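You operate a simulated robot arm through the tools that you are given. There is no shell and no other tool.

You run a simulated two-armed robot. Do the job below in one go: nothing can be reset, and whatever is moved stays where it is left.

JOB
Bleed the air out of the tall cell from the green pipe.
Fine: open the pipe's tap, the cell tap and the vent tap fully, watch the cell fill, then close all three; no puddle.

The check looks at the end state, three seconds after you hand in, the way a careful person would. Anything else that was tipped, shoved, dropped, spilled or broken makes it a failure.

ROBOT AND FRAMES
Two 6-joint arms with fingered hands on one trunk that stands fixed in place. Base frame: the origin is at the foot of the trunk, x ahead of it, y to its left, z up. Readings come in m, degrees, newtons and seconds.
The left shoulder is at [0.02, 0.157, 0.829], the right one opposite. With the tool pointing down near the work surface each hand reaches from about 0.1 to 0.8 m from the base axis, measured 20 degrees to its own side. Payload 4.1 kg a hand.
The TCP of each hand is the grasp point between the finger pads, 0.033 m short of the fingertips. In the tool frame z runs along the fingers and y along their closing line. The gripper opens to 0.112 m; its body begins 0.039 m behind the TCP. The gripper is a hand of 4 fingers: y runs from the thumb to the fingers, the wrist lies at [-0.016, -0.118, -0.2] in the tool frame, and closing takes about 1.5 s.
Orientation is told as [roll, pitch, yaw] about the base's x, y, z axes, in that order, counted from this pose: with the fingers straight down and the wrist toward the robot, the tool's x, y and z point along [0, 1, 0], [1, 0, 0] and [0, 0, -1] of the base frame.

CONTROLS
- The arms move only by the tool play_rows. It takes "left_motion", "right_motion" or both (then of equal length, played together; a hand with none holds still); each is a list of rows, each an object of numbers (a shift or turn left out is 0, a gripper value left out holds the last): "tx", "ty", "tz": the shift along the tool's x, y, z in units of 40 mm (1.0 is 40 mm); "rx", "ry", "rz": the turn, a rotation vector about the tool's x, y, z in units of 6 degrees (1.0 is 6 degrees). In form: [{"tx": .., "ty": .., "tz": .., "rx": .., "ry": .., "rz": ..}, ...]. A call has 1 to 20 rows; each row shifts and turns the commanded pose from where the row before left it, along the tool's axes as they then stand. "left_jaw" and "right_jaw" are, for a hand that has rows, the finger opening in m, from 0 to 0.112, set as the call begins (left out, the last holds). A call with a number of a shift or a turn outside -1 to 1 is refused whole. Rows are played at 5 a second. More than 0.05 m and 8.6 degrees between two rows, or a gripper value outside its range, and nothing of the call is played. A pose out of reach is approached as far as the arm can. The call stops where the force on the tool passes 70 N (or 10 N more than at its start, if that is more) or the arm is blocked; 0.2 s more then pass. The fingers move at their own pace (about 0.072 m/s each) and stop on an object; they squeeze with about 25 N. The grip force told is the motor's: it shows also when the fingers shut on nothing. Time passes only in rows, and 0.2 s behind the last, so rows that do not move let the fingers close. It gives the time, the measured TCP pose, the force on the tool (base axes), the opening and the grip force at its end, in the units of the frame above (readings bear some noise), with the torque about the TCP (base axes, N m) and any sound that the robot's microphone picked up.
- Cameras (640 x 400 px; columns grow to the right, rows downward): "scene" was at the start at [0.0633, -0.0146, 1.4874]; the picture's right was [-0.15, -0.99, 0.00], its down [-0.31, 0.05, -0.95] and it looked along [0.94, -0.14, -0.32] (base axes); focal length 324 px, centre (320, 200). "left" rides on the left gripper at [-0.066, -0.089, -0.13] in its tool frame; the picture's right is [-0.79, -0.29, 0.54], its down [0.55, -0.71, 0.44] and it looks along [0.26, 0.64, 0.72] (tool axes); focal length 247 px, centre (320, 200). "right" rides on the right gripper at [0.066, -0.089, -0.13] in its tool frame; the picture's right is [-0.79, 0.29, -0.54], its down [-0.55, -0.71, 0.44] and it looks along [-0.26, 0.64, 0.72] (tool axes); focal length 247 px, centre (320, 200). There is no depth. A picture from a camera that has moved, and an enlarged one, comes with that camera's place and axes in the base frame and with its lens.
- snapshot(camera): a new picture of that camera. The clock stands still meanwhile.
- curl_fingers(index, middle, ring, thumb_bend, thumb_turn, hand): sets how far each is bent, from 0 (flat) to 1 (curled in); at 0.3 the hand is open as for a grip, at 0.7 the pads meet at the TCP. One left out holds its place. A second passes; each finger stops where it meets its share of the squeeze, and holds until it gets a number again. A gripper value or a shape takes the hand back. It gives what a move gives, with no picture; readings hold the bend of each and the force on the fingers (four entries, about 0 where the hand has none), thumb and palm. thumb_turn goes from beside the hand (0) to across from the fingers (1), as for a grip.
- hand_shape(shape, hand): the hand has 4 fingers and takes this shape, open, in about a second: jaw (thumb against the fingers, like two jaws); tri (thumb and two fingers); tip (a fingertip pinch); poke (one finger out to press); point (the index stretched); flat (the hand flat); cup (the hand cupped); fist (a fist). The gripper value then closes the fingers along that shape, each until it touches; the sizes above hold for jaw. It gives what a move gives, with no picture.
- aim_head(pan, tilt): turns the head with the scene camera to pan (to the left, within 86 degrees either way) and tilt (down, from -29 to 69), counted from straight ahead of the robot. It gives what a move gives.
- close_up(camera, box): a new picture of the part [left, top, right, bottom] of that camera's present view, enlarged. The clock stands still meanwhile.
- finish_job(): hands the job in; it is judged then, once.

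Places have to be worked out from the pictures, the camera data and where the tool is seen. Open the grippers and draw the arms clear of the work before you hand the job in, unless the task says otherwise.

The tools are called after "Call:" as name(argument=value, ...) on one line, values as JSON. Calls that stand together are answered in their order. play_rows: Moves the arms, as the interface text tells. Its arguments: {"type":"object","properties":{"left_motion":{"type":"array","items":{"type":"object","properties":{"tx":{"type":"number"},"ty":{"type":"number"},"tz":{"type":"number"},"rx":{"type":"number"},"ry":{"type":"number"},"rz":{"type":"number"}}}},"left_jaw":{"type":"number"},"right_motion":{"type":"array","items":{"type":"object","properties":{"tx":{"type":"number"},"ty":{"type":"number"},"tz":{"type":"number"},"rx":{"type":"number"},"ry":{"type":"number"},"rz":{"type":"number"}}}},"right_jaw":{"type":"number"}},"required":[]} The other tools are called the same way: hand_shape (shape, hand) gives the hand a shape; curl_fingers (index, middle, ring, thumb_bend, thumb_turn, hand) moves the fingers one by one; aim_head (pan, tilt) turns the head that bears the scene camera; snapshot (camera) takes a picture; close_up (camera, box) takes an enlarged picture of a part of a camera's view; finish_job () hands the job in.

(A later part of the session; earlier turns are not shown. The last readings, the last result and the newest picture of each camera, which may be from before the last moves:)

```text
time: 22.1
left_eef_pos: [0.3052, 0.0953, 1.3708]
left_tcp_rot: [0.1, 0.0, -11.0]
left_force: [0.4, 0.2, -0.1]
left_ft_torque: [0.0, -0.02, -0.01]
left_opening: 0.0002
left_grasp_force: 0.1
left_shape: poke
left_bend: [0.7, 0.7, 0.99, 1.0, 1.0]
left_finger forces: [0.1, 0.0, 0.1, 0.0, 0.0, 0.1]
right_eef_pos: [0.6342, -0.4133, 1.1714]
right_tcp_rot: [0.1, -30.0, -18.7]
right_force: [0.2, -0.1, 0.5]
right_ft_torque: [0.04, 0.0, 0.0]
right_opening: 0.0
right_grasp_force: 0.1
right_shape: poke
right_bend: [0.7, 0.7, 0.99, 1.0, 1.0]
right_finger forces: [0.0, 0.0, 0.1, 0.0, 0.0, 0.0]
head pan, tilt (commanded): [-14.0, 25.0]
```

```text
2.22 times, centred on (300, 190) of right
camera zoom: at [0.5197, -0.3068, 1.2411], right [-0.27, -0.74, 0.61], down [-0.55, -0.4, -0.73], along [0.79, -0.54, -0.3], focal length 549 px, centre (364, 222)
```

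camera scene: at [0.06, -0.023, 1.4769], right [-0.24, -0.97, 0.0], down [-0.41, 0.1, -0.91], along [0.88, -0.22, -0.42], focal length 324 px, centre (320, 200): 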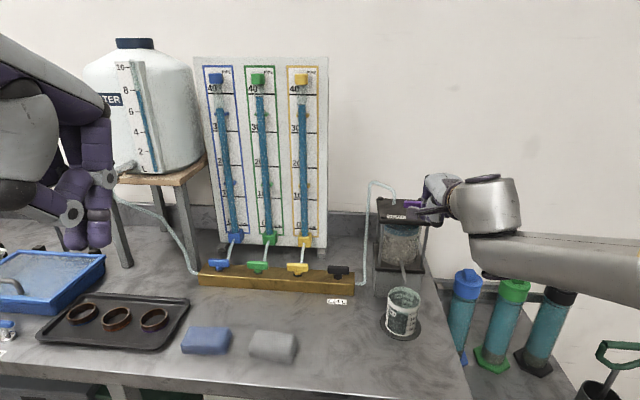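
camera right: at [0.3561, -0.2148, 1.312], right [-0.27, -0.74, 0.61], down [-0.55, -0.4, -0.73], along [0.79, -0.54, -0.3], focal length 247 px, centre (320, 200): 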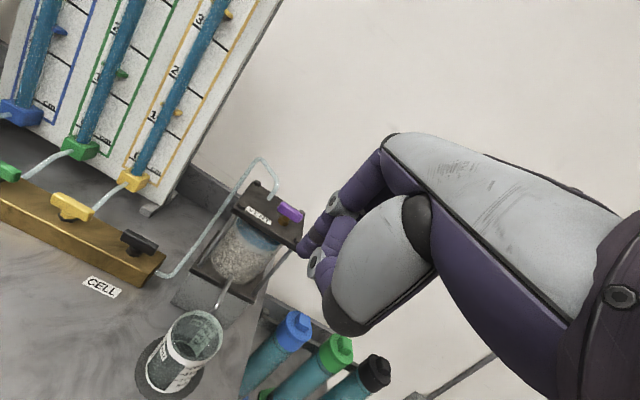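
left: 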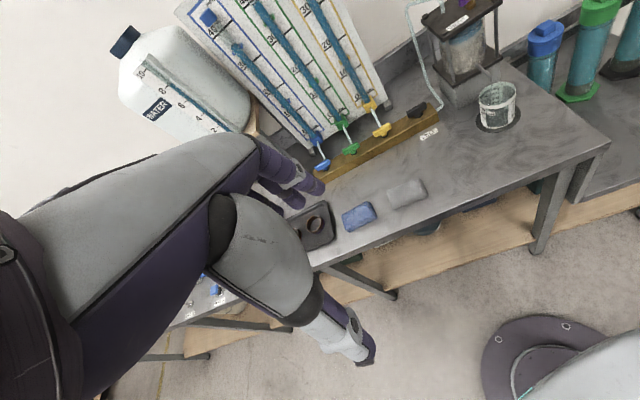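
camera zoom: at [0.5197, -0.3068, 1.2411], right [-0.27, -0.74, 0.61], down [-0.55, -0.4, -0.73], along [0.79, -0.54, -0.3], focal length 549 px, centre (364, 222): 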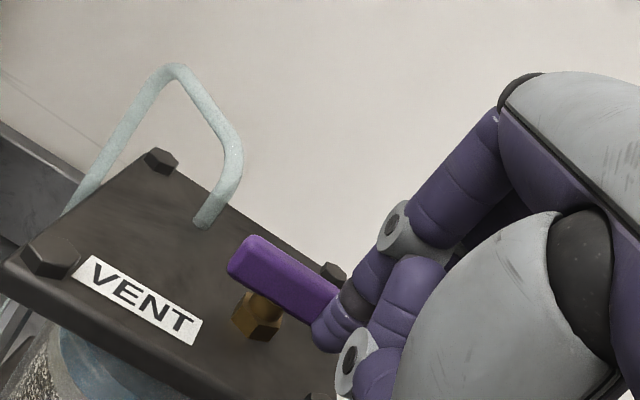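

Still no contact, so the handle is a bit farther than estimated. I keep pushing in small steps.

Call:
play_rows(right_motion=[{"ty": 0.0866, "tz": 0.05}, {"ty": 0.0866, "tz": 0.05}])

Call:
close_up(camera="right", box=[180, 100, 420, 280])

Call:
close_up(camera="scene", box=[360, 170, 480, 250])

```text
time: 22.8
left_eef_pos: [0.3058, 0.0963, 1.3716]
left_tcp_rot: [0.0, 0.0, -11.0]
left_force: [-0.2, -0.3, -1.0]
left_ft_torque: [0.02, -0.01, -0.01]
left_opening: 0.0002
left_grasp_force: 0.0
left_shape: poke
left_bend: [0.7, 0.7, 0.99, 1.0, 1.0]
left_finger forces: [0.0, 0.1, 0.1, 0.1, 0.0, 0.0]
right_eef_pos: [0.6431, -0.4165, 1.1712]
right_tcp_rot: [-0.1, -30.1, -18.8]
right_force: [0.3, 0.0, 0.5]
right_ft_torque: [0.0, 0.04, 0.01]
right_opening: 0.0
right_grasp_force: 0.0
right_shape: poke
right_bend: [0.7, 0.7, 0.99, 1.0, 1.0]
right_finger forces: [0.0, 0.0, 0.0, 0.0, 0.0, 0.0]
head pan, tilt (commanded): [-14.0, 25.0]
```

```text
2.22 times, centred on (300, 190) of right
camera zoom: at [0.5281, -0.3094, 1.2407], right [-0.27, -0.74, 0.61], down [-0.55, -0.4, -0.73], along [0.79, -0.54, -0.3], focal length 549 px, centre (364, 222)
```

zoom: 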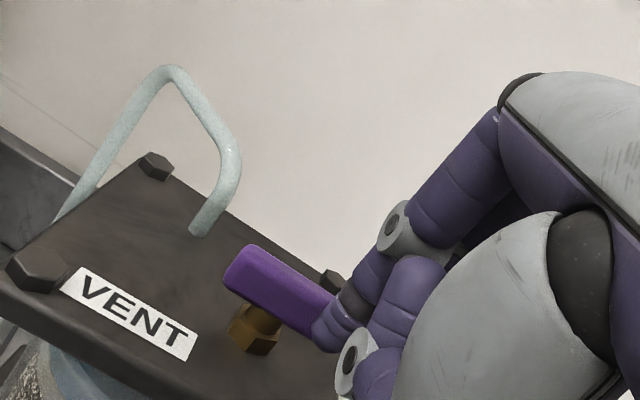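

```text
5.00 times, centred on (420, 210) of scene
camera zoom: at [0.0603, -0.0232, 1.4769], right [-0.24, -0.97, 0.0], down [-0.41, 0.1, -0.91], along [0.88, -0.22, -0.42], focal length 1620 px, centre (-180, 150)
```

zoom: 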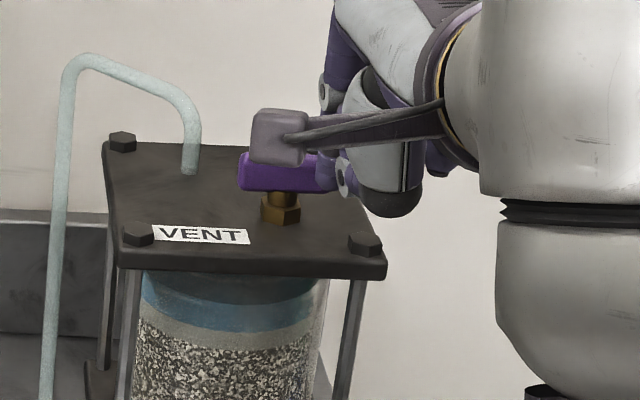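

Triangulating the nut from two wrist views puts the axis at about (0.680,-0.407) and the handle centre at z≈1.141, so my finger is too high. I back off 8 mm and lower 12 mm.

Call:
play_rows(right_motion=[{"ty": -0.161, "tz": 0.08}, {"ty": -0.161, "tz": 0.08}])

Call:
play_rows(right_motion=[{"ty": 0.0866, "tz": 0.05}, {"ty": 0.0866, "tz": 0.05}, {"ty": 0.0866, "tz": 0.05}])

Call:
close_up(camera="right", box=[180, 100, 420, 280])

Call:
close_up(camera="scene", box=[360, 170, 480, 250])

```text
time: 23.4
left_eef_pos: [0.307, 0.096, 1.3703]
left_tcp_rot: [0.0, 0.1, -11.0]
left_force: [-0.4, -0.1, 0.0]
left_ft_torque: [0.01, 0.0, 0.01]
left_opening: 0.0001
left_grasp_force: 0.1
left_shape: poke
left_bend: [0.7, 0.7, 0.99, 1.0, 1.0]
left_finger forces: [0.0, 0.1, 0.1, 0.0, 0.1, 0.1]
right_eef_pos: [0.633, -0.4141, 1.1585]
right_tcp_rot: [0.0, -30.1, -18.8]
right_force: [0.5, 0.1, 0.0]
right_ft_torque: [-0.01, -0.02, 0.0]
right_opening: 0.0
right_grasp_force: 0.2
right_shape: poke
right_bend: [0.7, 0.7, 0.99, 1.0, 1.0]
right_finger forces: [0.1, 0.0, 0.0, 0.0, 0.0, 0.0]
head pan, tilt (commanded): [-14.0, 25.0]
```

```text
time: 24.1
left_eef_pos: [0.3055, 0.0953, 1.3712]
left_tcp_rot: [0.0, -0.1, -11.0]
left_force: [-0.3, -1.7, 0.0]
left_ft_torque: [-0.04, -0.01, -0.04]
left_opening: 0.0001
left_grasp_force: 0.1
left_shape: poke
left_bend: [0.7, 0.7, 0.99, 1.0, 1.0]
left_finger forces: [0.0, 0.0, 0.0, 0.1, 0.0, 0.0]
right_eef_pos: [0.6461, -0.4166, 1.1603]
right_tcp_rot: [0.0, -30.1, -18.8]
right_force: [-0.5, 0.2, -0.1]
right_ft_torque: [-0.05, 0.0, -0.03]
right_opening: 0.0
right_grasp_force: 0.0
right_shape: poke
right_bend: [0.7, 0.7, 0.99, 1.0, 1.0]
right_finger forces: [0.0, 0.1, 0.0, 0.0, 0.1, 0.0]
head pan, tilt (commanded): [-14.0, 25.0]
```

```text
2.22 times, centred on (300, 190) of right
camera zoom: at [0.532, -0.3107, 1.2284], right [-0.27, -0.74, 0.61], down [-0.55, -0.4, -0.73], along [0.79, -0.54, -0.3], focal length 549 px, centre (364, 222)
```

zoom: 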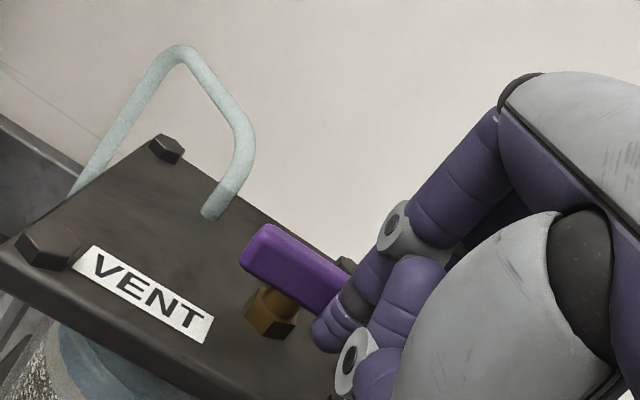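

```text
5.00 times, centred on (420, 210) of scene
camera zoom: at [0.0603, -0.0232, 1.4769], right [-0.24, -0.97, 0.0], down [-0.41, 0.1, -0.91], along [0.88, -0.22, -0.42], focal length 1620 px, centre (-180, 150)
```

zoom: 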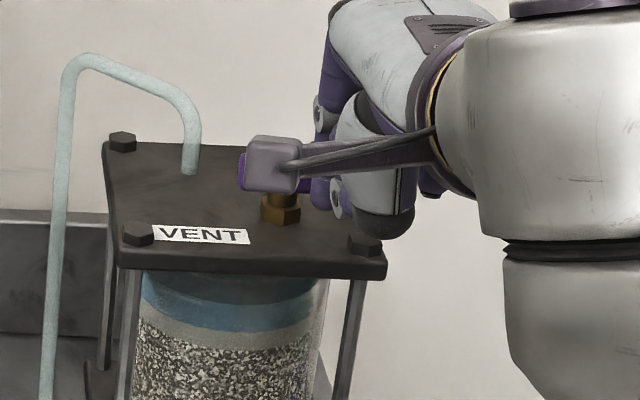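

Now at handle height; I push another 8 mm with a slight outward move.

Call:
play_rows(right_motion=[{"tx": -0.05, "ty": 0.0866, "tz": 0.05}, {"tx": -0.05, "ty": 0.0866, "tz": 0.05}])

Call:
close_up(camera="right", box=[180, 100, 420, 280])

```text
time: 24.8
left_eef_pos: [0.3064, 0.0968, 1.3706]
left_tcp_rot: [0.0, 0.0, -11.1]
left_force: [0.4, 0.2, 0.5]
left_ft_torque: [-0.02, -0.01, 0.02]
left_opening: 0.0
left_grasp_force: 0.0
left_shape: poke
left_bend: [0.7, 0.7, 0.99, 1.0, 1.0]
left_finger forces: [0.1, 0.1, 0.1, 0.1, 0.0, 0.0]
right_eef_pos: [0.6519, -0.4234, 1.1591]
right_tcp_rot: [0.0, -30.0, -18.7]
right_force: [-0.2, 0.1, 0.0]
right_ft_torque: [0.01, 0.0, 0.03]
right_opening: 0.0
right_grasp_force: 0.1
right_shape: poke
right_bend: [0.7, 0.7, 0.99, 1.0, 1.0]
right_finger forces: [0.6, 0.1, 0.1, 0.1, 0.1, 0.0]
head pan, tilt (commanded): [-14.0, 25.0]
```

```text
2.22 times, centred on (300, 190) of right
camera zoom: at [0.5379, -0.317, 1.2286], right [-0.27, -0.74, 0.61], down [-0.55, -0.4, -0.73], along [0.79, -0.54, -0.3], focal length 549 px, centre (364, 222)
```

zoom: 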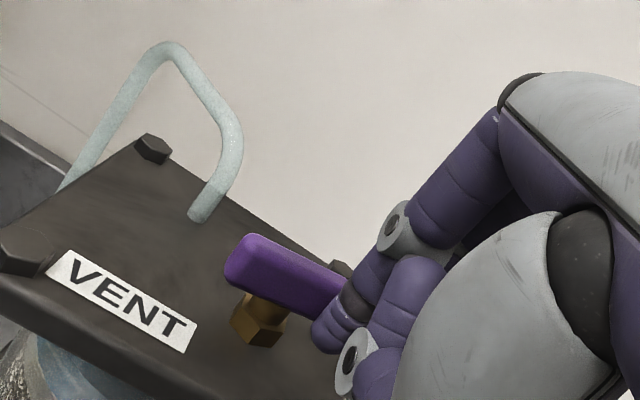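

Contact now (index 0.6 N) and the handle has begun to turn with very little force. I continue along the arc.

Call:
play_rows(right_motion=[{"tx": -0.025, "ty": 0.108, "tz": 0.0625}, {"tx": 0.0, "ty": 0.108, "tz": 0.0625}])

Call:
close_up(camera="right", box=[180, 100, 420, 280])

Call:
close_up(camera="scene", box=[360, 170, 480, 250])

```text
time: 25.4
left_eef_pos: [0.3065, 0.0953, 1.37]
left_tcp_rot: [0.0, 0.0, -11.0]
left_force: [0.1, -0.3, 0.2]
left_ft_torque: [-0.05, -0.02, 0.01]
left_opening: 0.0
left_grasp_force: 0.1
left_shape: poke
left_bend: [0.7, 0.7, 0.99, 1.0, 1.0]
left_finger forces: [0.1, 0.0, 0.1, 0.1, 0.0, 0.1]
right_eef_pos: [0.6595, -0.427, 1.1587]
right_tcp_rot: [0.0, -29.8, -18.8]
right_force: [-0.6, -0.2, -0.4]
right_ft_torque: [0.03, 0.05, -0.04]
right_opening: 0.0002
right_grasp_force: 0.1
right_shape: poke
right_bend: [0.7, 0.7, 0.99, 1.0, 1.0]
right_finger forces: [0.5, 0.0, 0.0, 0.0, 0.0, 0.1]
head pan, tilt (commanded): [-14.0, 25.0]
```

```text
2.22 times, centred on (300, 190) of right
camera zoom: at [0.5467, -0.3207, 1.2286], right [-0.27, -0.74, 0.61], down [-0.55, -0.39, -0.73], along [0.79, -0.54, -0.3], focal length 549 px, centre (364, 222)
```

zoom: 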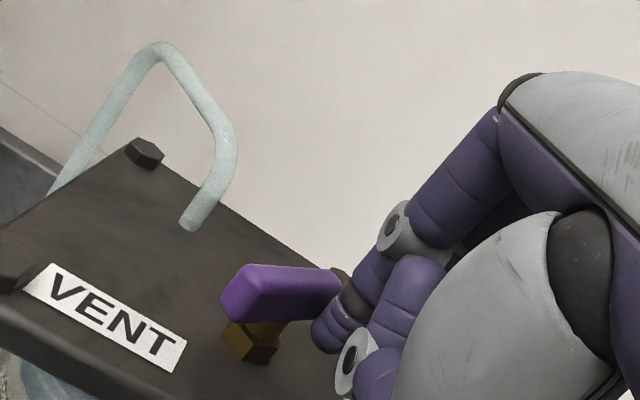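

```text
5.00 times, centred on (420, 210) of scene
camera zoom: at [0.0603, -0.0232, 1.4769], right [-0.24, -0.97, 0.0], down [-0.41, 0.1, -0.91], along [0.88, -0.22, -0.42], focal length 1620 px, centre (-180, 150)
```

zoom: 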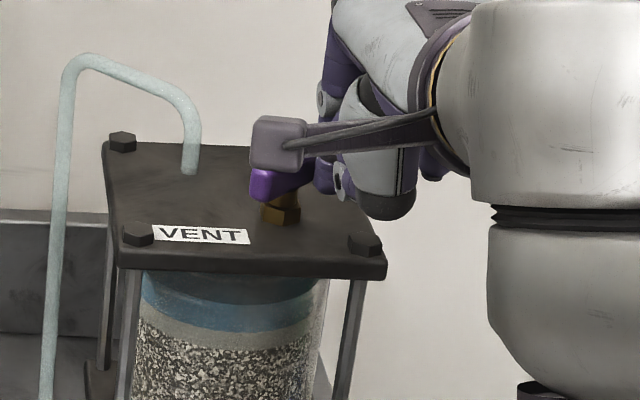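

The handle is turning (about 40–50° now) without resistance. I keep going along the arc.

Call:
play_rows(right_motion=[{"ty": 0.13, "tz": 0.075}, {"tx": 0.05, "ty": 0.13, "tz": 0.075}])

Call:
close_up(camera="right", box=[180, 100, 420, 280])

Call:
close_up(camera="scene", box=[360, 170, 480, 250])

```text
time: 25.9
left_eef_pos: [0.3063, 0.0954, 1.3704]
left_tcp_rot: [0.0, -0.1, -11.1]
left_force: [-0.3, 0.5, 0.8]
left_ft_torque: [-0.02, 0.03, 0.03]
left_opening: 0.0001
left_grasp_force: 0.0
left_shape: poke
left_bend: [0.7, 0.7, 0.99, 1.0, 1.0]
left_finger forces: [0.1, 0.0, 0.1, 0.0, 0.0, 0.0]
right_eef_pos: [0.672, -0.4304, 1.1588]
right_tcp_rot: [0.1, -29.9, -18.8]
right_force: [-0.2, -0.5, -0.4]
right_ft_torque: [-0.02, 0.02, -0.03]
right_opening: 0.0001
right_grasp_force: 0.1
right_shape: poke
right_bend: [0.7, 0.7, 0.99, 1.0, 1.0]
right_finger forces: [0.6, 0.0, 0.0, 0.0, 0.0, 0.0]
head pan, tilt (commanded): [-14.0, 25.0]
```

```text
2.22 times, centred on (300, 190) of right
camera zoom: at [0.5589, -0.3228, 1.2283], right [-0.27, -0.74, 0.61], down [-0.55, -0.39, -0.73], along [0.79, -0.54, -0.3], focal length 549 px, centre (364, 222)
```

zoom: 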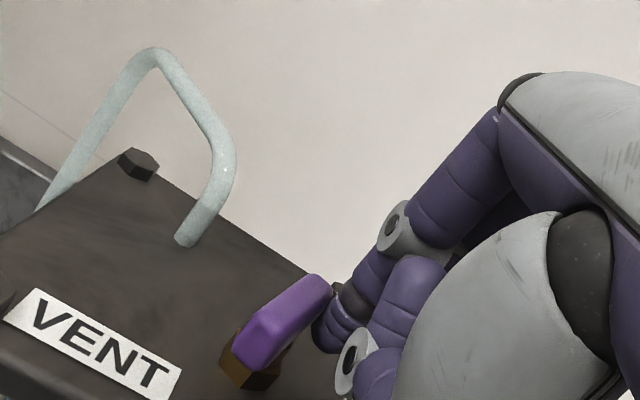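

```text
5.00 times, centred on (420, 210) of scene
camera zoom: at [0.0603, -0.0232, 1.4769], right [-0.24, -0.97, 0.0], down [-0.41, 0.1, -0.91], along [0.88, -0.22, -0.42], focal length 1620 px, centre (-180, 150)
```

zoom: 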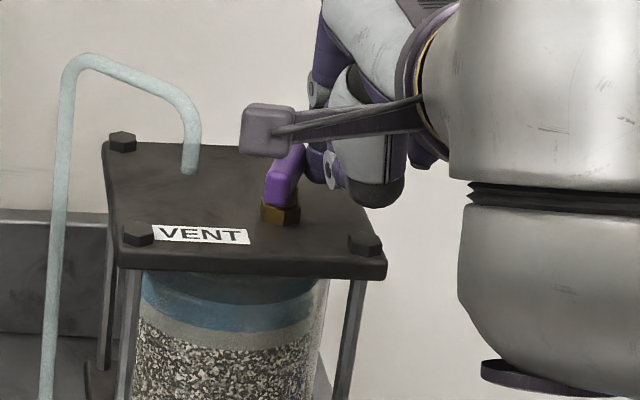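

About 70° now. I push the far end leftward to complete the quarter turn, watching for the stop.

Call:
play_rows(right_motion=[{"tx": 0.075, "ty": 0.02, "tz": 0.0125}, {"tx": 0.075, "ty": 0.02, "tz": 0.0125}])

Call:
close_up(camera="right", box=[180, 100, 420, 280])

Call:
close_up(camera="scene", box=[360, 170, 480, 250])

```text
time: 26.6
left_eef_pos: [0.3059, 0.0953, 1.37]
left_tcp_rot: [0.1, 0.0, -11.0]
left_force: [-0.7, -0.1, -0.5]
left_ft_torque: [0.02, 0.01, 0.01]
left_opening: 0.0
left_grasp_force: 0.1
left_shape: poke
left_bend: [0.7, 0.7, 0.99, 1.0, 1.0]
left_finger forces: [0.0, 0.0, 0.0, 0.0, 0.0, 0.1]
right_eef_pos: [0.6772, -0.4256, 1.1587]
right_tcp_rot: [0.0, -30.0, -18.8]
right_force: [0.6, -1.2, 0.6]
right_ft_torque: [-0.03, -0.03, -0.04]
right_opening: 0.0001
right_grasp_force: 0.0
right_shape: poke
right_bend: [0.7, 0.7, 0.99, 1.0, 1.0]
right_finger forces: [1.8, 0.0, 0.1, 0.1, 0.0, 0.0]
head pan, tilt (commanded): [-14.0, 25.0]
```

```text
2.22 times, centred on (300, 190) of right
camera zoom: at [0.5628, -0.3179, 1.228], right [-0.28, -0.74, 0.61], down [-0.55, -0.4, -0.73], along [0.79, -0.54, -0.3], focal length 549 px, centre (364, 222)
```

zoom: 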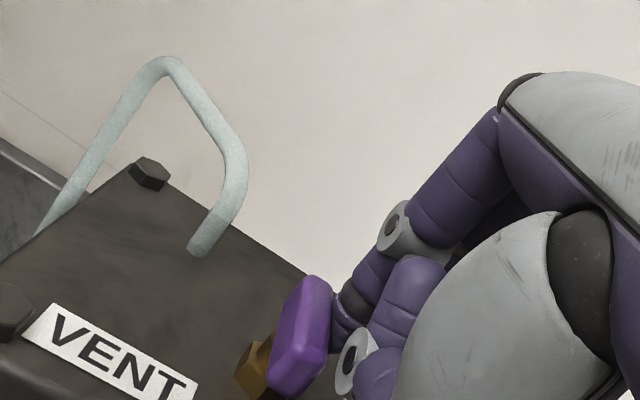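

```text
5.00 times, centred on (420, 210) of scene
camera zoom: at [0.0604, -0.0233, 1.4769], right [-0.24, -0.97, 0.0], down [-0.41, 0.1, -0.91], along [0.88, -0.22, -0.42], focal length 1620 px, centre (-180, 150)
```

zoom: 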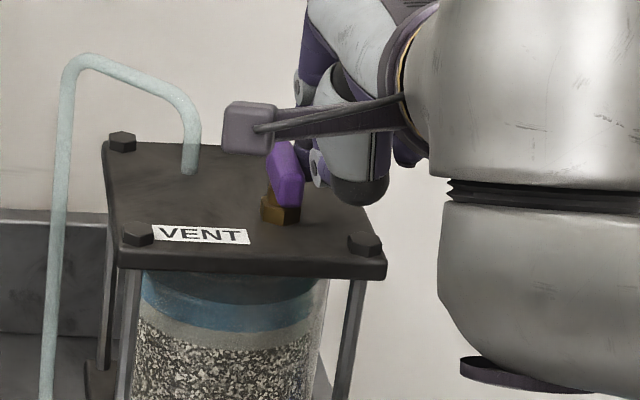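

The index force rose to 1.8 N, which suggests the stop. I press 3 mm more to confirm it is fully open.

Call:
play_rows(right_motion=[{"tx": 0.05}, {"tx": 0.04}])

Call:
close_up(camera="scene", box=[360, 170, 480, 250])

Call:
close_up(camera="right", box=[180, 100, 420, 280])

```text
time: 27.1
left_eef_pos: [0.3072, 0.0957, 1.3709]
left_tcp_rot: [0.0, -0.1, -11.1]
left_force: [0.5, -0.5, -0.9]
left_ft_torque: [0.02, 0.01, 0.01]
left_opening: 0.0
left_grasp_force: 0.2
left_shape: poke
left_bend: [0.7, 0.7, 0.99, 1.0, 1.0]
left_finger forces: [0.0, 0.0, 0.0, 0.1, 0.1, 0.1]
right_eef_pos: [0.6772, -0.4229, 1.1588]
right_tcp_rot: [0.1, -30.0, -19.0]
right_force: [-1.2, -11.7, 0.6]
right_ft_torque: [-0.12, 0.02, -0.15]
right_opening: 0.0
right_grasp_force: 0.2
right_shape: poke
right_bend: [0.7, 0.7, 0.99, 1.0, 1.0]
right_finger forces: [10.4, 0.1, 0.0, 0.0, 0.0, 0.1]
head pan, tilt (commanded): [-14.0, 25.0]
```

```text
5.00 times, centred on (420, 210) of scene
camera zoom: at [0.0603, -0.0237, 1.4769], right [-0.24, -0.97, 0.0], down [-0.41, 0.1, -0.91], along [0.88, -0.22, -0.42], focal length 1620 px, centre (-180, 150)
```

zoom: 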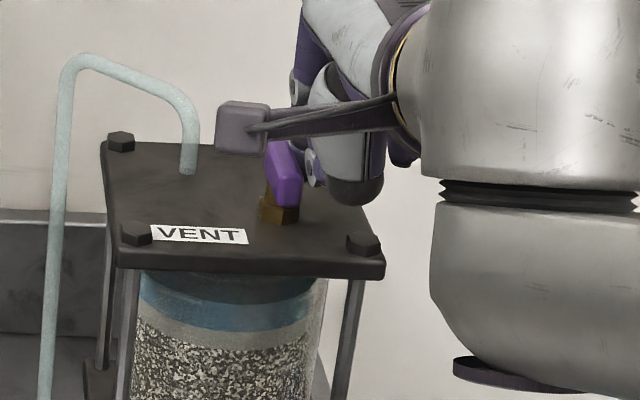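

```text
2.22 times, centred on (300, 190) of right
camera zoom: at [0.5633, -0.316, 1.228], right [-0.28, -0.74, 0.61], down [-0.56, -0.39, -0.73], along [0.78, -0.54, -0.3], focal length 549 px, centre (364, 222)
```

zoom: 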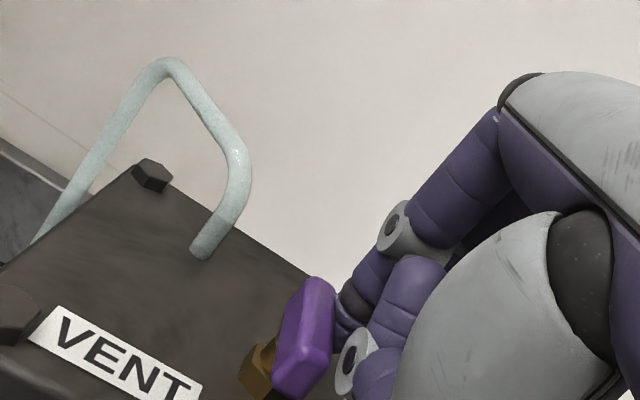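

The 11.7 N reading confirms the vent is hard against its open stop (handle now front-to-back). I release sideways and draw the right hand back clear of it.

Call:
play_rows(right_motion=[{"tx": -0.1}, {"tx": -0.15}, {"ty": -0.55, "tz": -0.3}, {"ty": -0.55, "tz": -0.3}, {"ty": -0.55, "tz": -0.4}])

Call:
close_up(camera="scene", box=[360, 170, 480, 250])

Call:
close_up(camera="right", box=[130, 100, 420, 340])

```text
time: 28.4
left_eef_pos: [0.3069, 0.0951, 1.3699]
left_tcp_rot: [-0.1, 0.1, -11.0]
left_force: [0.1, 0.0, -0.1]
left_ft_torque: [0.04, 0.06, -0.01]
left_opening: 0.0
left_grasp_force: 0.0
left_shape: poke
left_bend: [0.7, 0.7, 0.99, 1.0, 1.0]
left_finger forces: [0.1, 0.0, 0.0, 0.0, 0.1, 0.1]
right_eef_pos: [0.6016, -0.4051, 1.16]
right_tcp_rot: [0.0, -29.9, -18.6]
right_force: [0.1, 0.2, -0.6]
right_ft_torque: [0.0, 0.0, -0.01]
right_opening: 0.0
right_grasp_force: 0.0
right_shape: poke
right_bend: [0.7, 0.7, 0.99, 1.0, 1.0]
right_finger forces: [0.0, 0.0, 0.0, 0.0, 0.0, 0.0]
head pan, tilt (commanded): [-14.0, 25.0]
```

```text
5.00 times, centred on (420, 210) of scene
camera zoom: at [0.0608, -0.0233, 1.4769], right [-0.24, -0.97, 0.0], down [-0.41, 0.1, -0.91], along [0.88, -0.22, -0.42], focal length 1620 px, centre (-180, 150)
```

zoom: 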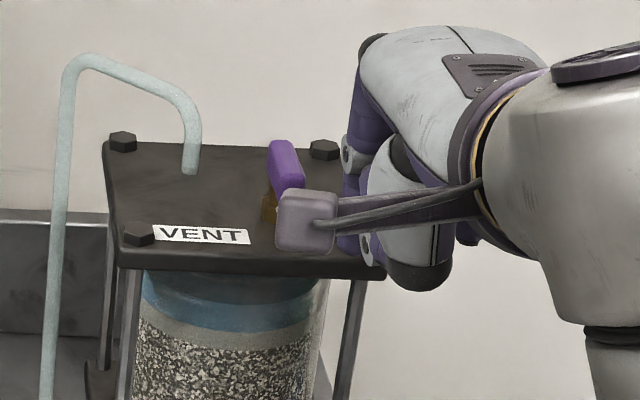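

```text
1.67 times, centred on (275, 220) of right
camera zoom: at [0.4885, -0.2991, 1.2294], right [-0.27, -0.74, 0.61], down [-0.55, -0.4, -0.73], along [0.79, -0.54, -0.3], focal length 412 px, centre (395, 167)
```

zoom: 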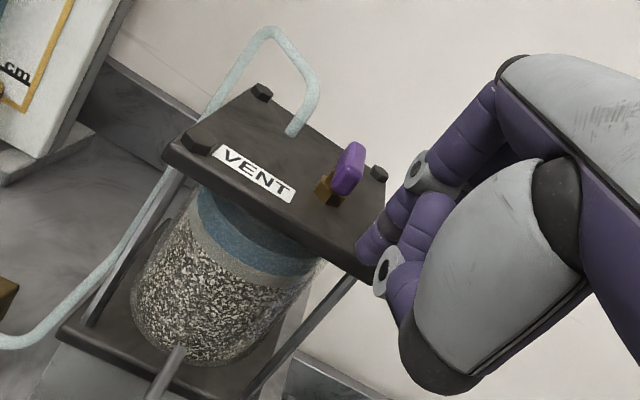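

The cell hasn't moved and the vent handle stands front-to-back (open). I zoom on the cell itself to note the starting water level.

Call:
close_up(camera="scene", box=[376, 212, 436, 272])

Call:
close_up(camera="right", box=[180, 160, 300, 280])

```text
6.67 times, centred on (406, 242) of scene
camera zoom: at [0.0608, -0.0233, 1.4769], right [-0.24, -0.97, 0.0], down [-0.41, 0.1, -0.91], along [0.88, -0.22, -0.42], focal length 2160 px, centre (-253, -80)
```

zoom: 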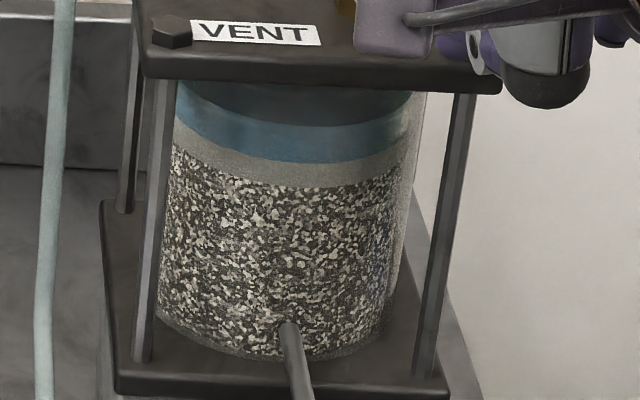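

```text
3.33 times, centred on (240, 220) of right
camera zoom: at [0.4885, -0.2991, 1.2294], right [-0.27, -0.74, 0.61], down [-0.55, -0.4, -0.73], along [0.79, -0.54, -0.3], focal length 823 px, centre (587, 133)
```

zoom: 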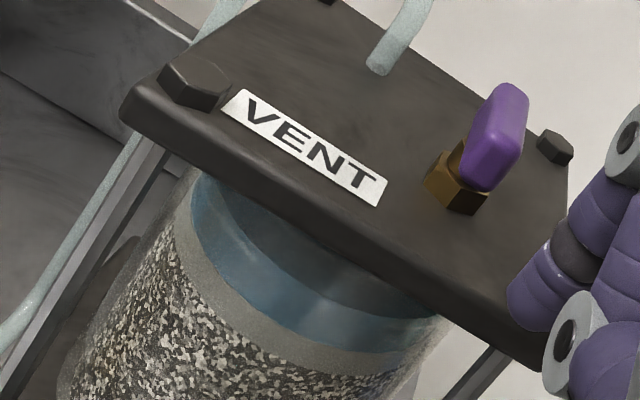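

The air gap between the water surface and the lid is clear. Now I bring the left hand forward and down in front of the green tap, tilting it 30°.

Call:
play_rows(left_motion=[{"ty": 0.7, "tz": 0.5, "rz": 0.128}, {"ty": 0.7, "tz": 0.5, "rz": 0.128}, {"ty": 0.7, "tz": 0.5, "rz": 0.128}, {"ty": 0.7, "tz": 0.5, "rz": 0.128}, {"ty": 0.7, "tz": 0.5, "rz": 0.128}, {"ty": 0.7, "tz": 0.5, "rz": 0.128}, {"ty": 0.7, "tz": 0.5, "rz": 0.128}, {"ty": 0.7, "tz": 0.5, "rz": 0.128}, {"ty": 0.7, "tz": 0.5, "rz": 0.128}, {"ty": 0.7, "tz": 0.5, "rz": 0.128}, {"rx": -1}, {"rx": -1}, {"rx": -1}, {"rx": -1}, {"rx": -1}])

Call:
snapshot(camera="scene")

Call:
snapshot(camera="left")

```text
time: 31.6
left_eef_pos: [0.5768, 0.0264, 1.1694]
left_tcp_rot: [-0.1, -29.9, -18.8]
left_force: [-0.7, -1.6, 0.0]
left_ft_torque: [0.01, -0.02, 0.04]
left_opening: 0.0002
left_grasp_force: 0.0
left_shape: poke
left_bend: [0.7, 0.7, 0.99, 1.0, 1.0]
left_finger forces: [0.0, 0.0, 0.0, 0.0, 0.0, 0.1]
right_eef_pos: [0.6022, -0.4066, 1.1602]
right_tcp_rot: [0.0, -30.0, -18.8]
right_force: [0.2, 0.2, 0.4]
right_ft_torque: [-0.03, 0.01, 0.01]
right_opening: 0.0
right_grasp_force: 0.0
right_shape: poke
right_bend: [0.7, 0.7, 0.99, 1.0, 1.0]
right_finger forces: [0.1, 0.0, 0.0, 0.0, 0.0, 0.0]
head pan, tilt (commanded): [-14.0, 25.0]
```

```text
taken
camera scene: at [0.0603, -0.0234, 1.4769], right [-0.24, -0.97, 0.0], down [-0.41, 0.1, -0.91], along [0.88, -0.22, -0.42], focal length 324 px, centre (320, 200)
```

scene: 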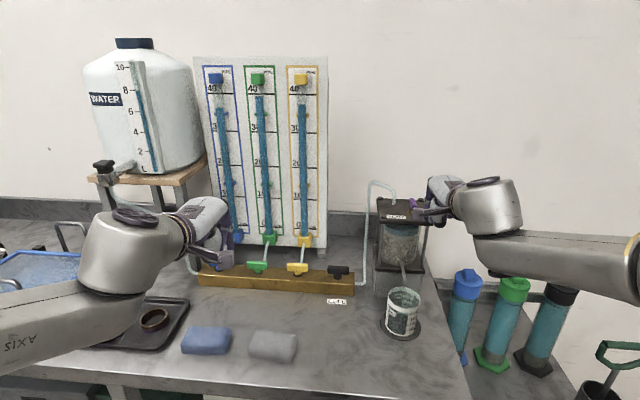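

```text
taken
camera left: at [0.4214, 0.0091, 1.2386], right [-0.24, -0.76, -0.61], down [-0.2, 0.65, -0.73], along [0.95, -0.05, -0.31], focal length 247 px, centre (320, 200)
```

left: 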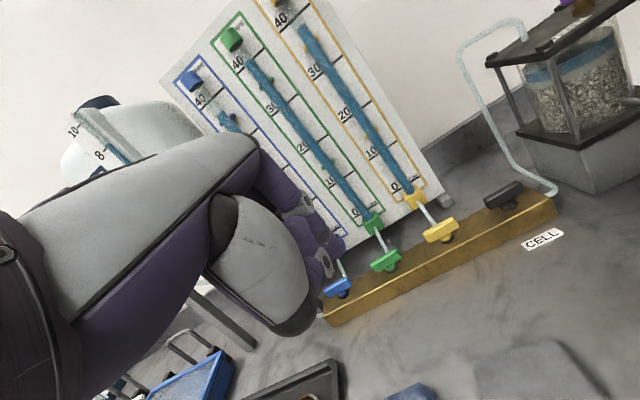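

I take a close-up of the green tap from the left wrist camera for triangulation.

Call:
close_up(camera="left", box=[300, 170, 480, 320])

Call:
close_up(camera="scene", box=[180, 220, 360, 310])

```text
2.67 times, centred on (390, 245) of left
camera zoom: at [0.4214, 0.0091, 1.2386], right [-0.24, -0.76, -0.61], down [-0.2, 0.65, -0.73], along [0.95, -0.05, -0.31], focal length 659 px, centre (133, 80)
```

zoom: 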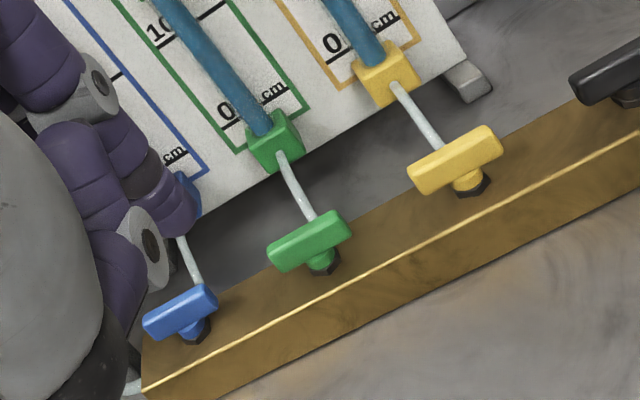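

```text
3.56 times, centred on (270, 265) of scene
camera zoom: at [0.0603, -0.0234, 1.4769], right [-0.24, -0.97, 0.0], down [-0.41, 0.1, -0.91], along [0.88, -0.22, -0.42], focal length 1152 px, centre (498, -31)
```

zoom: 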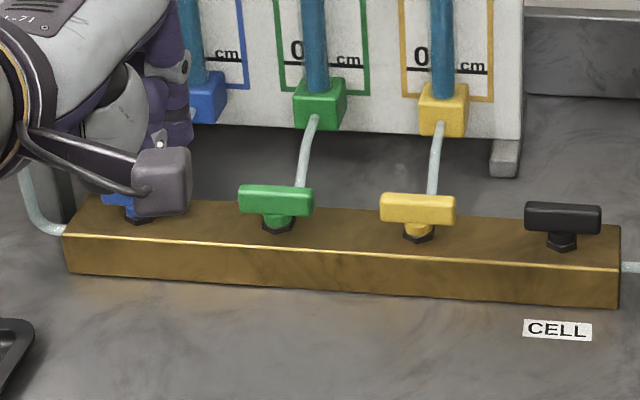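

From the two left-camera positions I place the green tap axis at about (0.813,-0.032), handle centre z≈0.936. I move the left hand to a spot in front of and 50 mm above the handle's right half.

Call:
play_rows(left_motion=[{"tx": -0.032, "ty": 0.221, "tz": 0.742}, {"tx": -0.032, "ty": 0.221, "tz": 0.742}, {"tx": -0.032, "ty": 0.221, "tz": 0.742}, {"tx": -0.032, "ty": 0.221, "tz": 0.742}, {"tx": -0.032, "ty": 0.221, "tz": 0.742}, {"tx": -0.032, "ty": 0.221, "tz": 0.742}, {"tx": -0.032, "ty": 0.221, "tz": 0.742}, {"tx": -0.032, "ty": 0.221, "tz": 0.742}])

Call:
snapshot(camera="left")

Call:
snapshot(camera="scene")

Call:
close_up(camera="scene", box=[180, 210, 360, 310])

```text
time: 33.4
left_eef_pos: [0.7437, -0.0404, 0.9993]
left_tcp_rot: [0.0, -30.0, -18.7]
left_force: [-0.1, 0.2, 0.9]
left_ft_torque: [-0.03, 0.01, -0.01]
left_opening: 0.0
left_grasp_force: 0.0
left_shape: poke
left_bend: [0.7, 0.7, 0.99, 1.0, 1.0]
left_finger forces: [0.0, 0.0, 0.0, 0.0, 0.0, 0.0]
right_eef_pos: [0.6008, -0.4062, 1.1606]
right_tcp_rot: [0.1, -30.0, -18.8]
right_force: [0.2, 0.3, -0.7]
right_ft_torque: [0.0, 0.03, -0.01]
right_opening: 0.0
right_grasp_force: 0.1
right_shape: poke
right_bend: [0.7, 0.7, 0.99, 1.0, 1.0]
right_finger forces: [0.0, 0.0, 0.1, 0.0, 0.0, 0.0]
head pan, tilt (commanded): [-14.0, 25.0]
```

```text
taken
camera left: at [0.5882, -0.0578, 1.0676], right [-0.23, -0.76, -0.61], down [-0.2, 0.65, -0.73], along [0.95, -0.05, -0.3], focal length 247 px, centre (320, 200)
```

left: 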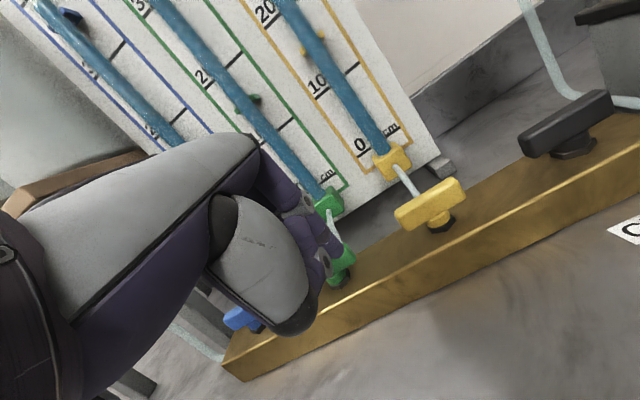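

```text
taken
camera scene: at [0.06, -0.0231, 1.4769], right [-0.24, -0.97, 0.0], down [-0.41, 0.1, -0.91], along [0.88, -0.22, -0.42], focal length 324 px, centre (320, 200)
```

scene: 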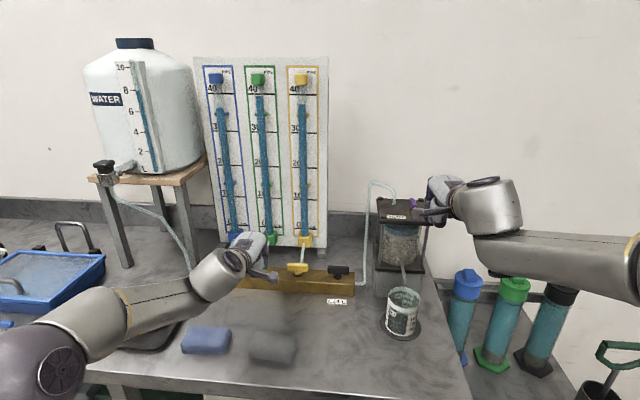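

```text
3.56 times, centred on (270, 260) of scene
camera zoom: at [0.06, -0.0231, 1.4769], right [-0.24, -0.97, 0.0], down [-0.41, 0.1, -0.91], along [0.88, -0.22, -0.42], focal length 1152 px, centre (498, -13)
```

zoom: 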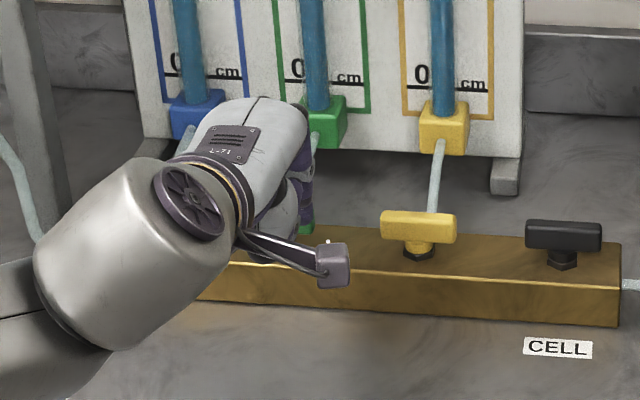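

The hand hides the tap from the head, so I zoom the left wrist camera on it.

Call:
close_up(camera="left", box=[260, 170, 440, 310])

Call:
close_up(camera="right", box=[0, 0, 320, 250])

```text
2.86 times, centred on (350, 240) of left
camera zoom: at [0.5882, -0.0578, 1.0676], right [-0.23, -0.76, -0.61], down [-0.2, 0.65, -0.73], along [0.95, -0.05, -0.3], focal length 706 px, centre (234, 86)
```

zoom: 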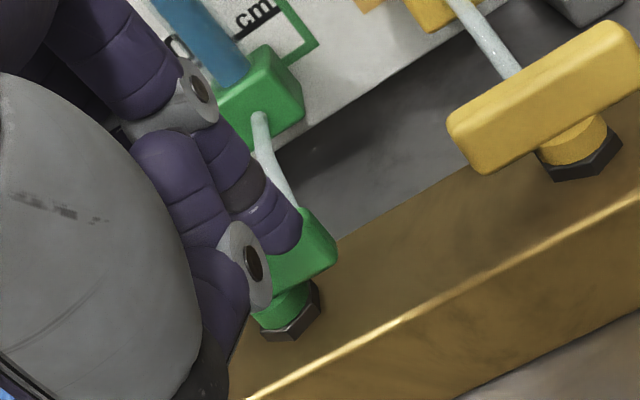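

```text
1.60 times, centred on (160, 125) of right
camera zoom: at [0.488, -0.2992, 1.2299], right [-0.27, -0.74, 0.61], down [-0.55, -0.4, -0.73], along [0.79, -0.54, -0.3], focal length 395 px, centre (576, 320)
```

zoom: 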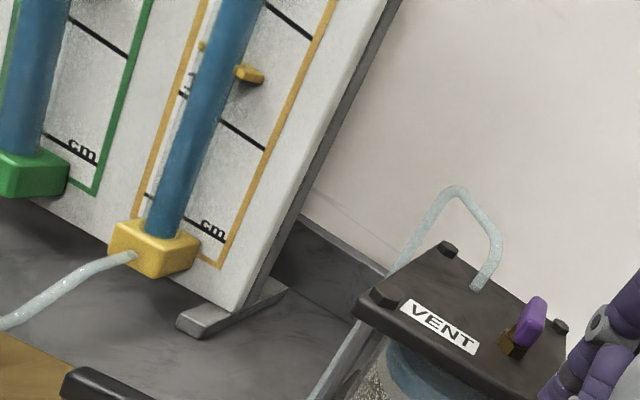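

The fingertips sit where planned: middle about 17 mm right of the green axis and 46 mm in front. I lower 50 mm, then advance toward contact.

Call:
play_rows(left_motion=[{"ty": -0.208, "tz": 0.361}, {"ty": -0.208, "tz": 0.361}, {"ty": -0.208, "tz": 0.361}])

Call:
close_up(camera="left", box=[260, 130, 440, 270])

Call:
close_up(camera="scene", box=[180, 210, 360, 310])

```text
time: 34.1
left_eef_pos: [0.7427, -0.0412, 0.9512]
left_tcp_rot: [0.2, -29.6, -18.5]
left_force: [0.1, 0.5, 0.7]
left_ft_torque: [-0.01, -0.03, -0.02]
left_opening: 0.0001
left_grasp_force: 0.0
left_shape: poke
left_bend: [0.7, 0.7, 0.99, 1.0, 1.0]
left_finger forces: [0.0, 0.1, 0.0, 0.1, 0.0, 0.1]
right_eef_pos: [0.602, -0.4057, 1.1612]
right_tcp_rot: [0.0, -30.1, -18.7]
right_force: [1.0, -0.2, -0.3]
right_ft_torque: [0.0, -0.02, 0.0]
right_opening: 0.0
right_grasp_force: 0.1
right_shape: poke
right_bend: [0.7, 0.7, 0.99, 1.0, 1.0]
right_finger forces: [0.0, 0.1, 0.1, 0.0, 0.1, 0.0]
head pan, tilt (commanded): [-14.0, 25.0]
```

```text
2.86 times, centred on (350, 200) of left
camera zoom: at [0.5888, -0.0598, 1.02], right [-0.23, -0.76, -0.61], down [-0.21, 0.65, -0.73], along [0.95, -0.04, -0.31], focal length 706 px, centre (234, 200)
```

zoom: 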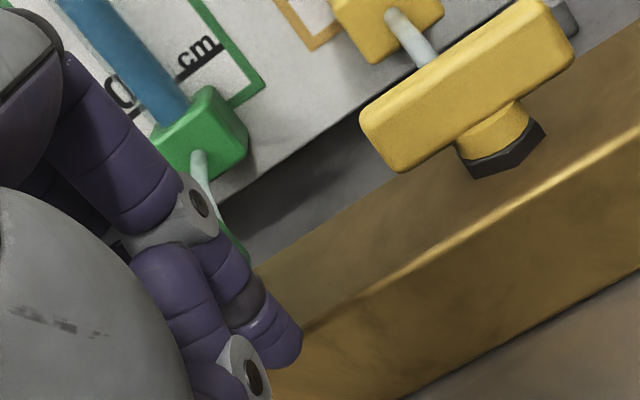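

```text
3.56 times, centred on (270, 260) of scene
camera zoom: at [0.0603, -0.0232, 1.4769], right [-0.24, -0.97, 0.0], down [-0.41, 0.1, -0.91], along [0.88, -0.22, -0.42], focal length 1152 px, centre (498, -13)
```

zoom: 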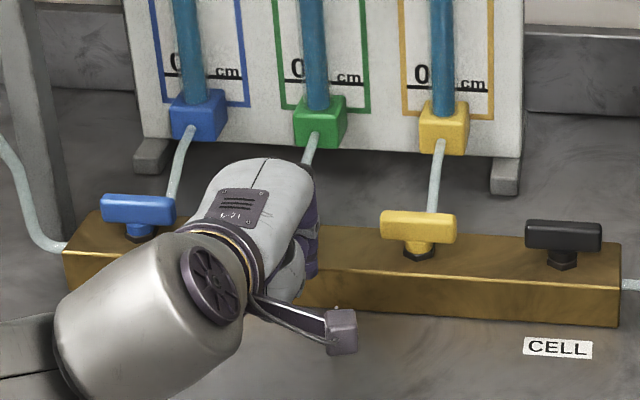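

The handle is now hidden behind the fingers in this view. I advance 21 mm in small steps and watch the finger force.

Call:
play_rows(left_motion=[{"ty": 0.152, "tz": 0.0875}, {"ty": 0.152, "tz": 0.0875}, {"ty": 0.152, "tz": 0.0875}])

Call:
close_up(camera="left", box=[260, 130, 440, 270])

```text
time: 35.0
left_eef_pos: [0.7641, -0.0489, 0.9508]
left_tcp_rot: [0.0, -30.0, -18.7]
left_force: [0.6, 0.4, 0.2]
left_ft_torque: [-0.02, 0.01, 0.0]
left_opening: 0.0
left_grasp_force: 0.1
left_shape: poke
left_bend: [0.7, 0.7, 0.99, 1.0, 1.0]
left_finger forces: [0.0, 0.0, 0.1, 0.0, 0.1, 0.0]
right_eef_pos: [0.6023, -0.4066, 1.1605]
right_tcp_rot: [-0.1, -30.0, -18.8]
right_force: [0.5, 0.1, -0.2]
right_ft_torque: [-0.01, -0.01, 0.01]
right_opening: 0.0
right_grasp_force: 0.0
right_shape: poke
right_bend: [0.7, 0.7, 0.99, 1.0, 1.0]
right_finger forces: [0.0, 0.0, 0.0, 0.1, 0.0, 0.1]
head pan, tilt (commanded): [-14.0, 25.0]
```

```text
2.86 times, centred on (350, 200) of left
camera zoom: at [0.609, -0.0647, 1.0192], right [-0.23, -0.76, -0.61], down [-0.2, 0.65, -0.73], along [0.95, -0.05, -0.3], focal length 706 px, centre (234, 200)
```

zoom: 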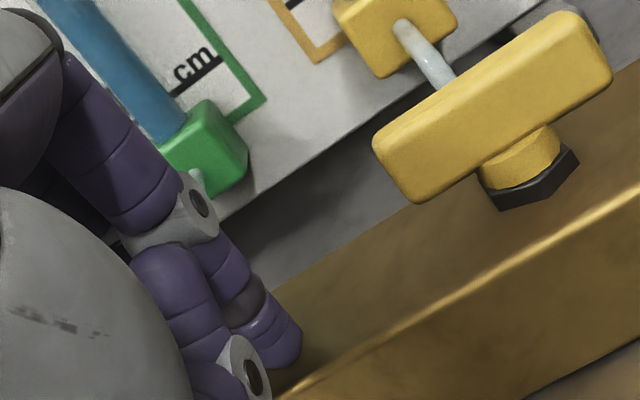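

No contact yet (estimated 9 mm short). I advance in 4 mm steps.

Call:
play_rows(left_motion=[{"ty": 0.0866, "tz": 0.05}, {"ty": 0.0866, "tz": 0.05}, {"ty": 0.0866, "tz": 0.05}])

Call:
close_up(camera="left", box=[260, 130, 440, 270])

```text
time: 35.8
left_eef_pos: [0.775, -0.0529, 0.9508]
left_tcp_rot: [0.0, -30.0, -18.8]
left_force: [-1.9, 1.9, 0.2]
left_ft_torque: [0.03, -0.01, 0.02]
left_opening: 0.0
left_grasp_force: 0.1
left_shape: poke
left_bend: [0.7, 0.7, 0.99, 1.0, 1.0]
left_finger forces: [0.1, 1.7, 0.1, 0.0, 0.0, 0.0]
right_eef_pos: [0.6014, -0.406, 1.1606]
right_tcp_rot: [0.0, -30.1, -19.0]
right_force: [-0.9, -0.5, 0.2]
right_ft_torque: [-0.03, 0.0, -0.01]
right_opening: 0.0
right_grasp_force: 0.0
right_shape: poke
right_bend: [0.7, 0.7, 0.99, 1.0, 1.0]
right_finger forces: [0.0, 0.1, 0.0, 0.0, 0.0, 0.1]
head pan, tilt (commanded): [-14.0, 25.0]
```

```text
2.86 times, centred on (350, 200) of left
camera zoom: at [0.6197, -0.0693, 1.0192], right [-0.23, -0.76, -0.61], down [-0.2, 0.65, -0.73], along [0.95, -0.05, -0.3], focal length 706 px, centre (234, 200)
```

zoom: 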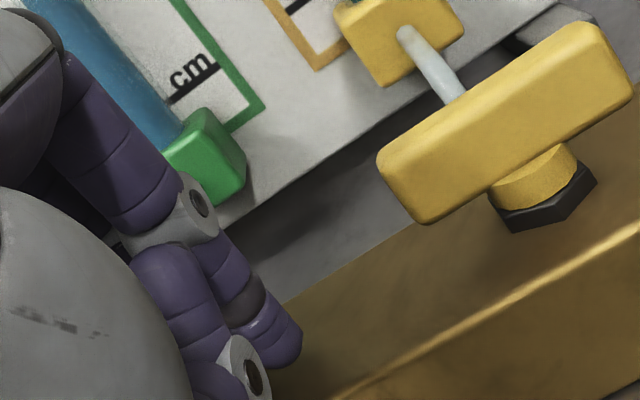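

Contact on the middle finger (1.7 N). I push 4 mm more to see whether it turns or is blocked.

Call:
play_rows(left_motion=[{"tx": -0.02, "ty": 0.0433, "tz": 0.025}, {"tx": -0.02, "ty": 0.0433, "tz": 0.025}])

```text
time: 36.4
left_eef_pos: [0.7794, -0.0559, 0.9505]
left_tcp_rot: [0.0, -30.0, -18.9]
left_force: [-1.7, 0.3, -0.1]
left_ft_torque: [0.02, -0.02, 0.02]
left_opening: 0.0
left_grasp_force: 0.1
left_shape: poke
left_bend: [0.7, 0.7, 0.99, 1.0, 1.0]
left_finger forces: [0.0, 1.3, 0.1, 0.0, 0.0, 0.0]
right_eef_pos: [0.6023, -0.4068, 1.1618]
right_tcp_rot: [-0.1, -29.9, -18.9]
right_force: [1.0, -0.1, 0.3]
right_ft_torque: [-0.01, 0.02, -0.02]
right_opening: 0.0
right_grasp_force: 0.1
right_shape: poke
right_bend: [0.7, 0.7, 0.99, 1.0, 1.0]
right_finger forces: [0.1, 0.1, 0.0, 0.0, 0.1, 0.0]
head pan, tilt (commanded): [-14.0, 25.0]
```

The force stays constant, so the green tap is turning. I continue along the arc to about 75°.

Call:
play_rows(left_motion=[{"tx": -0.0225, "ty": 0.0866, "tz": 0.05}, {"tx": -0.0225, "ty": 0.0866, "tz": 0.05}, {"tx": 0.0175, "ty": 0.123, "tz": 0.071}, {"tx": 0.0575, "ty": 0.115, "tz": 0.066}])

Call:
close_up(camera="left", box=[260, 130, 440, 270])

Call:
close_up(camera="scene", box=[180, 210, 360, 310])

```text
time: 37.4
left_eef_pos: [0.7973, -0.0603, 0.9512]
left_tcp_rot: [-0.2, -30.1, -18.8]
left_force: [-0.5, -0.6, -0.5]
left_ft_torque: [0.01, 0.02, 0.0]
left_opening: 0.0
left_grasp_force: 0.0
left_shape: poke
left_bend: [0.7, 0.7, 0.99, 1.0, 1.0]
left_finger forces: [0.0, 0.8, 0.0, 0.1, 0.0, 0.0]
right_eef_pos: [0.6038, -0.406, 1.1589]
right_tcp_rot: [0.0, -30.0, -18.9]
right_force: [0.9, 0.3, -0.9]
right_ft_torque: [-0.02, -0.01, 0.01]
right_opening: 0.0002
right_grasp_force: 0.1
right_shape: poke
right_bend: [0.7, 0.7, 0.99, 1.0, 1.0]
right_finger forces: [0.0, 0.0, 0.1, 0.0, 0.0, 0.0]
head pan, tilt (commanded): [-14.0, 25.0]
```

```text
2.86 times, centred on (350, 200) of left
camera zoom: at [0.6417, -0.0775, 1.019], right [-0.23, -0.76, -0.61], down [-0.2, 0.65, -0.73], along [0.95, -0.05, -0.3], focal length 706 px, centre (234, 200)
```

zoom: 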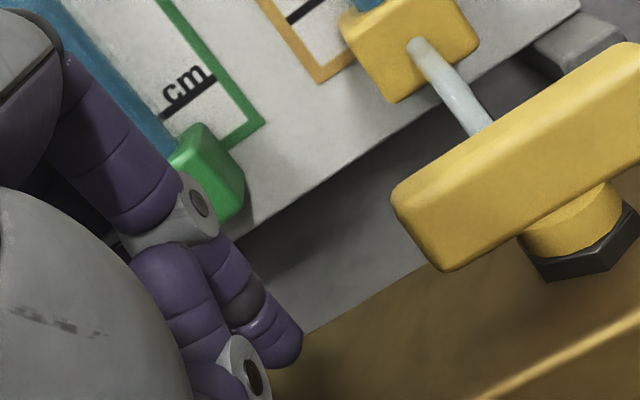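

```text
3.56 times, centred on (270, 260) of scene
camera zoom: at [0.0603, -0.0232, 1.4769], right [-0.24, -0.97, 0.0], down [-0.41, 0.1, -0.91], along [0.88, -0.22, -0.42], focal length 1152 px, centre (498, -13)
```

zoom: 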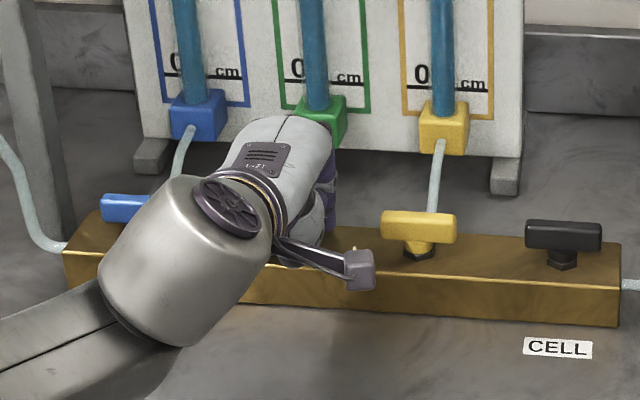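

Still only light resistance. I finish the arc and press gently against the stop.

Call:
play_rows(left_motion=[{"tx": 0.085, "ty": 0.1, "tz": 0.0575}, {"tx": 0.04}])

```text
time: 38.0
left_eef_pos: [0.8026, -0.0585, 0.9505]
left_tcp_rot: [0.0, -29.9, -18.8]
left_force: [-2.9, -4.8, 0.9]
left_ft_torque: [0.04, -0.01, -0.06]
left_opening: 0.0
left_grasp_force: 0.0
left_shape: poke
left_bend: [0.7, 0.7, 0.99, 1.0, 1.0]
left_finger forces: [0.0, 5.7, 0.3, 0.0, 0.0, 0.0]
right_eef_pos: [0.6013, -0.4072, 1.161]
right_tcp_rot: [0.0, -29.9, -18.8]
right_force: [-0.8, -0.3, 0.0]
right_ft_torque: [0.01, 0.01, 0.0]
right_opening: 0.0001
right_grasp_force: 0.1
right_shape: poke
right_bend: [0.7, 0.7, 0.99, 1.0, 1.0]
right_finger forces: [0.0, 0.1, 0.0, 0.0, 0.0, 0.0]
head pan, tilt (commanded): [-14.0, 25.0]
```

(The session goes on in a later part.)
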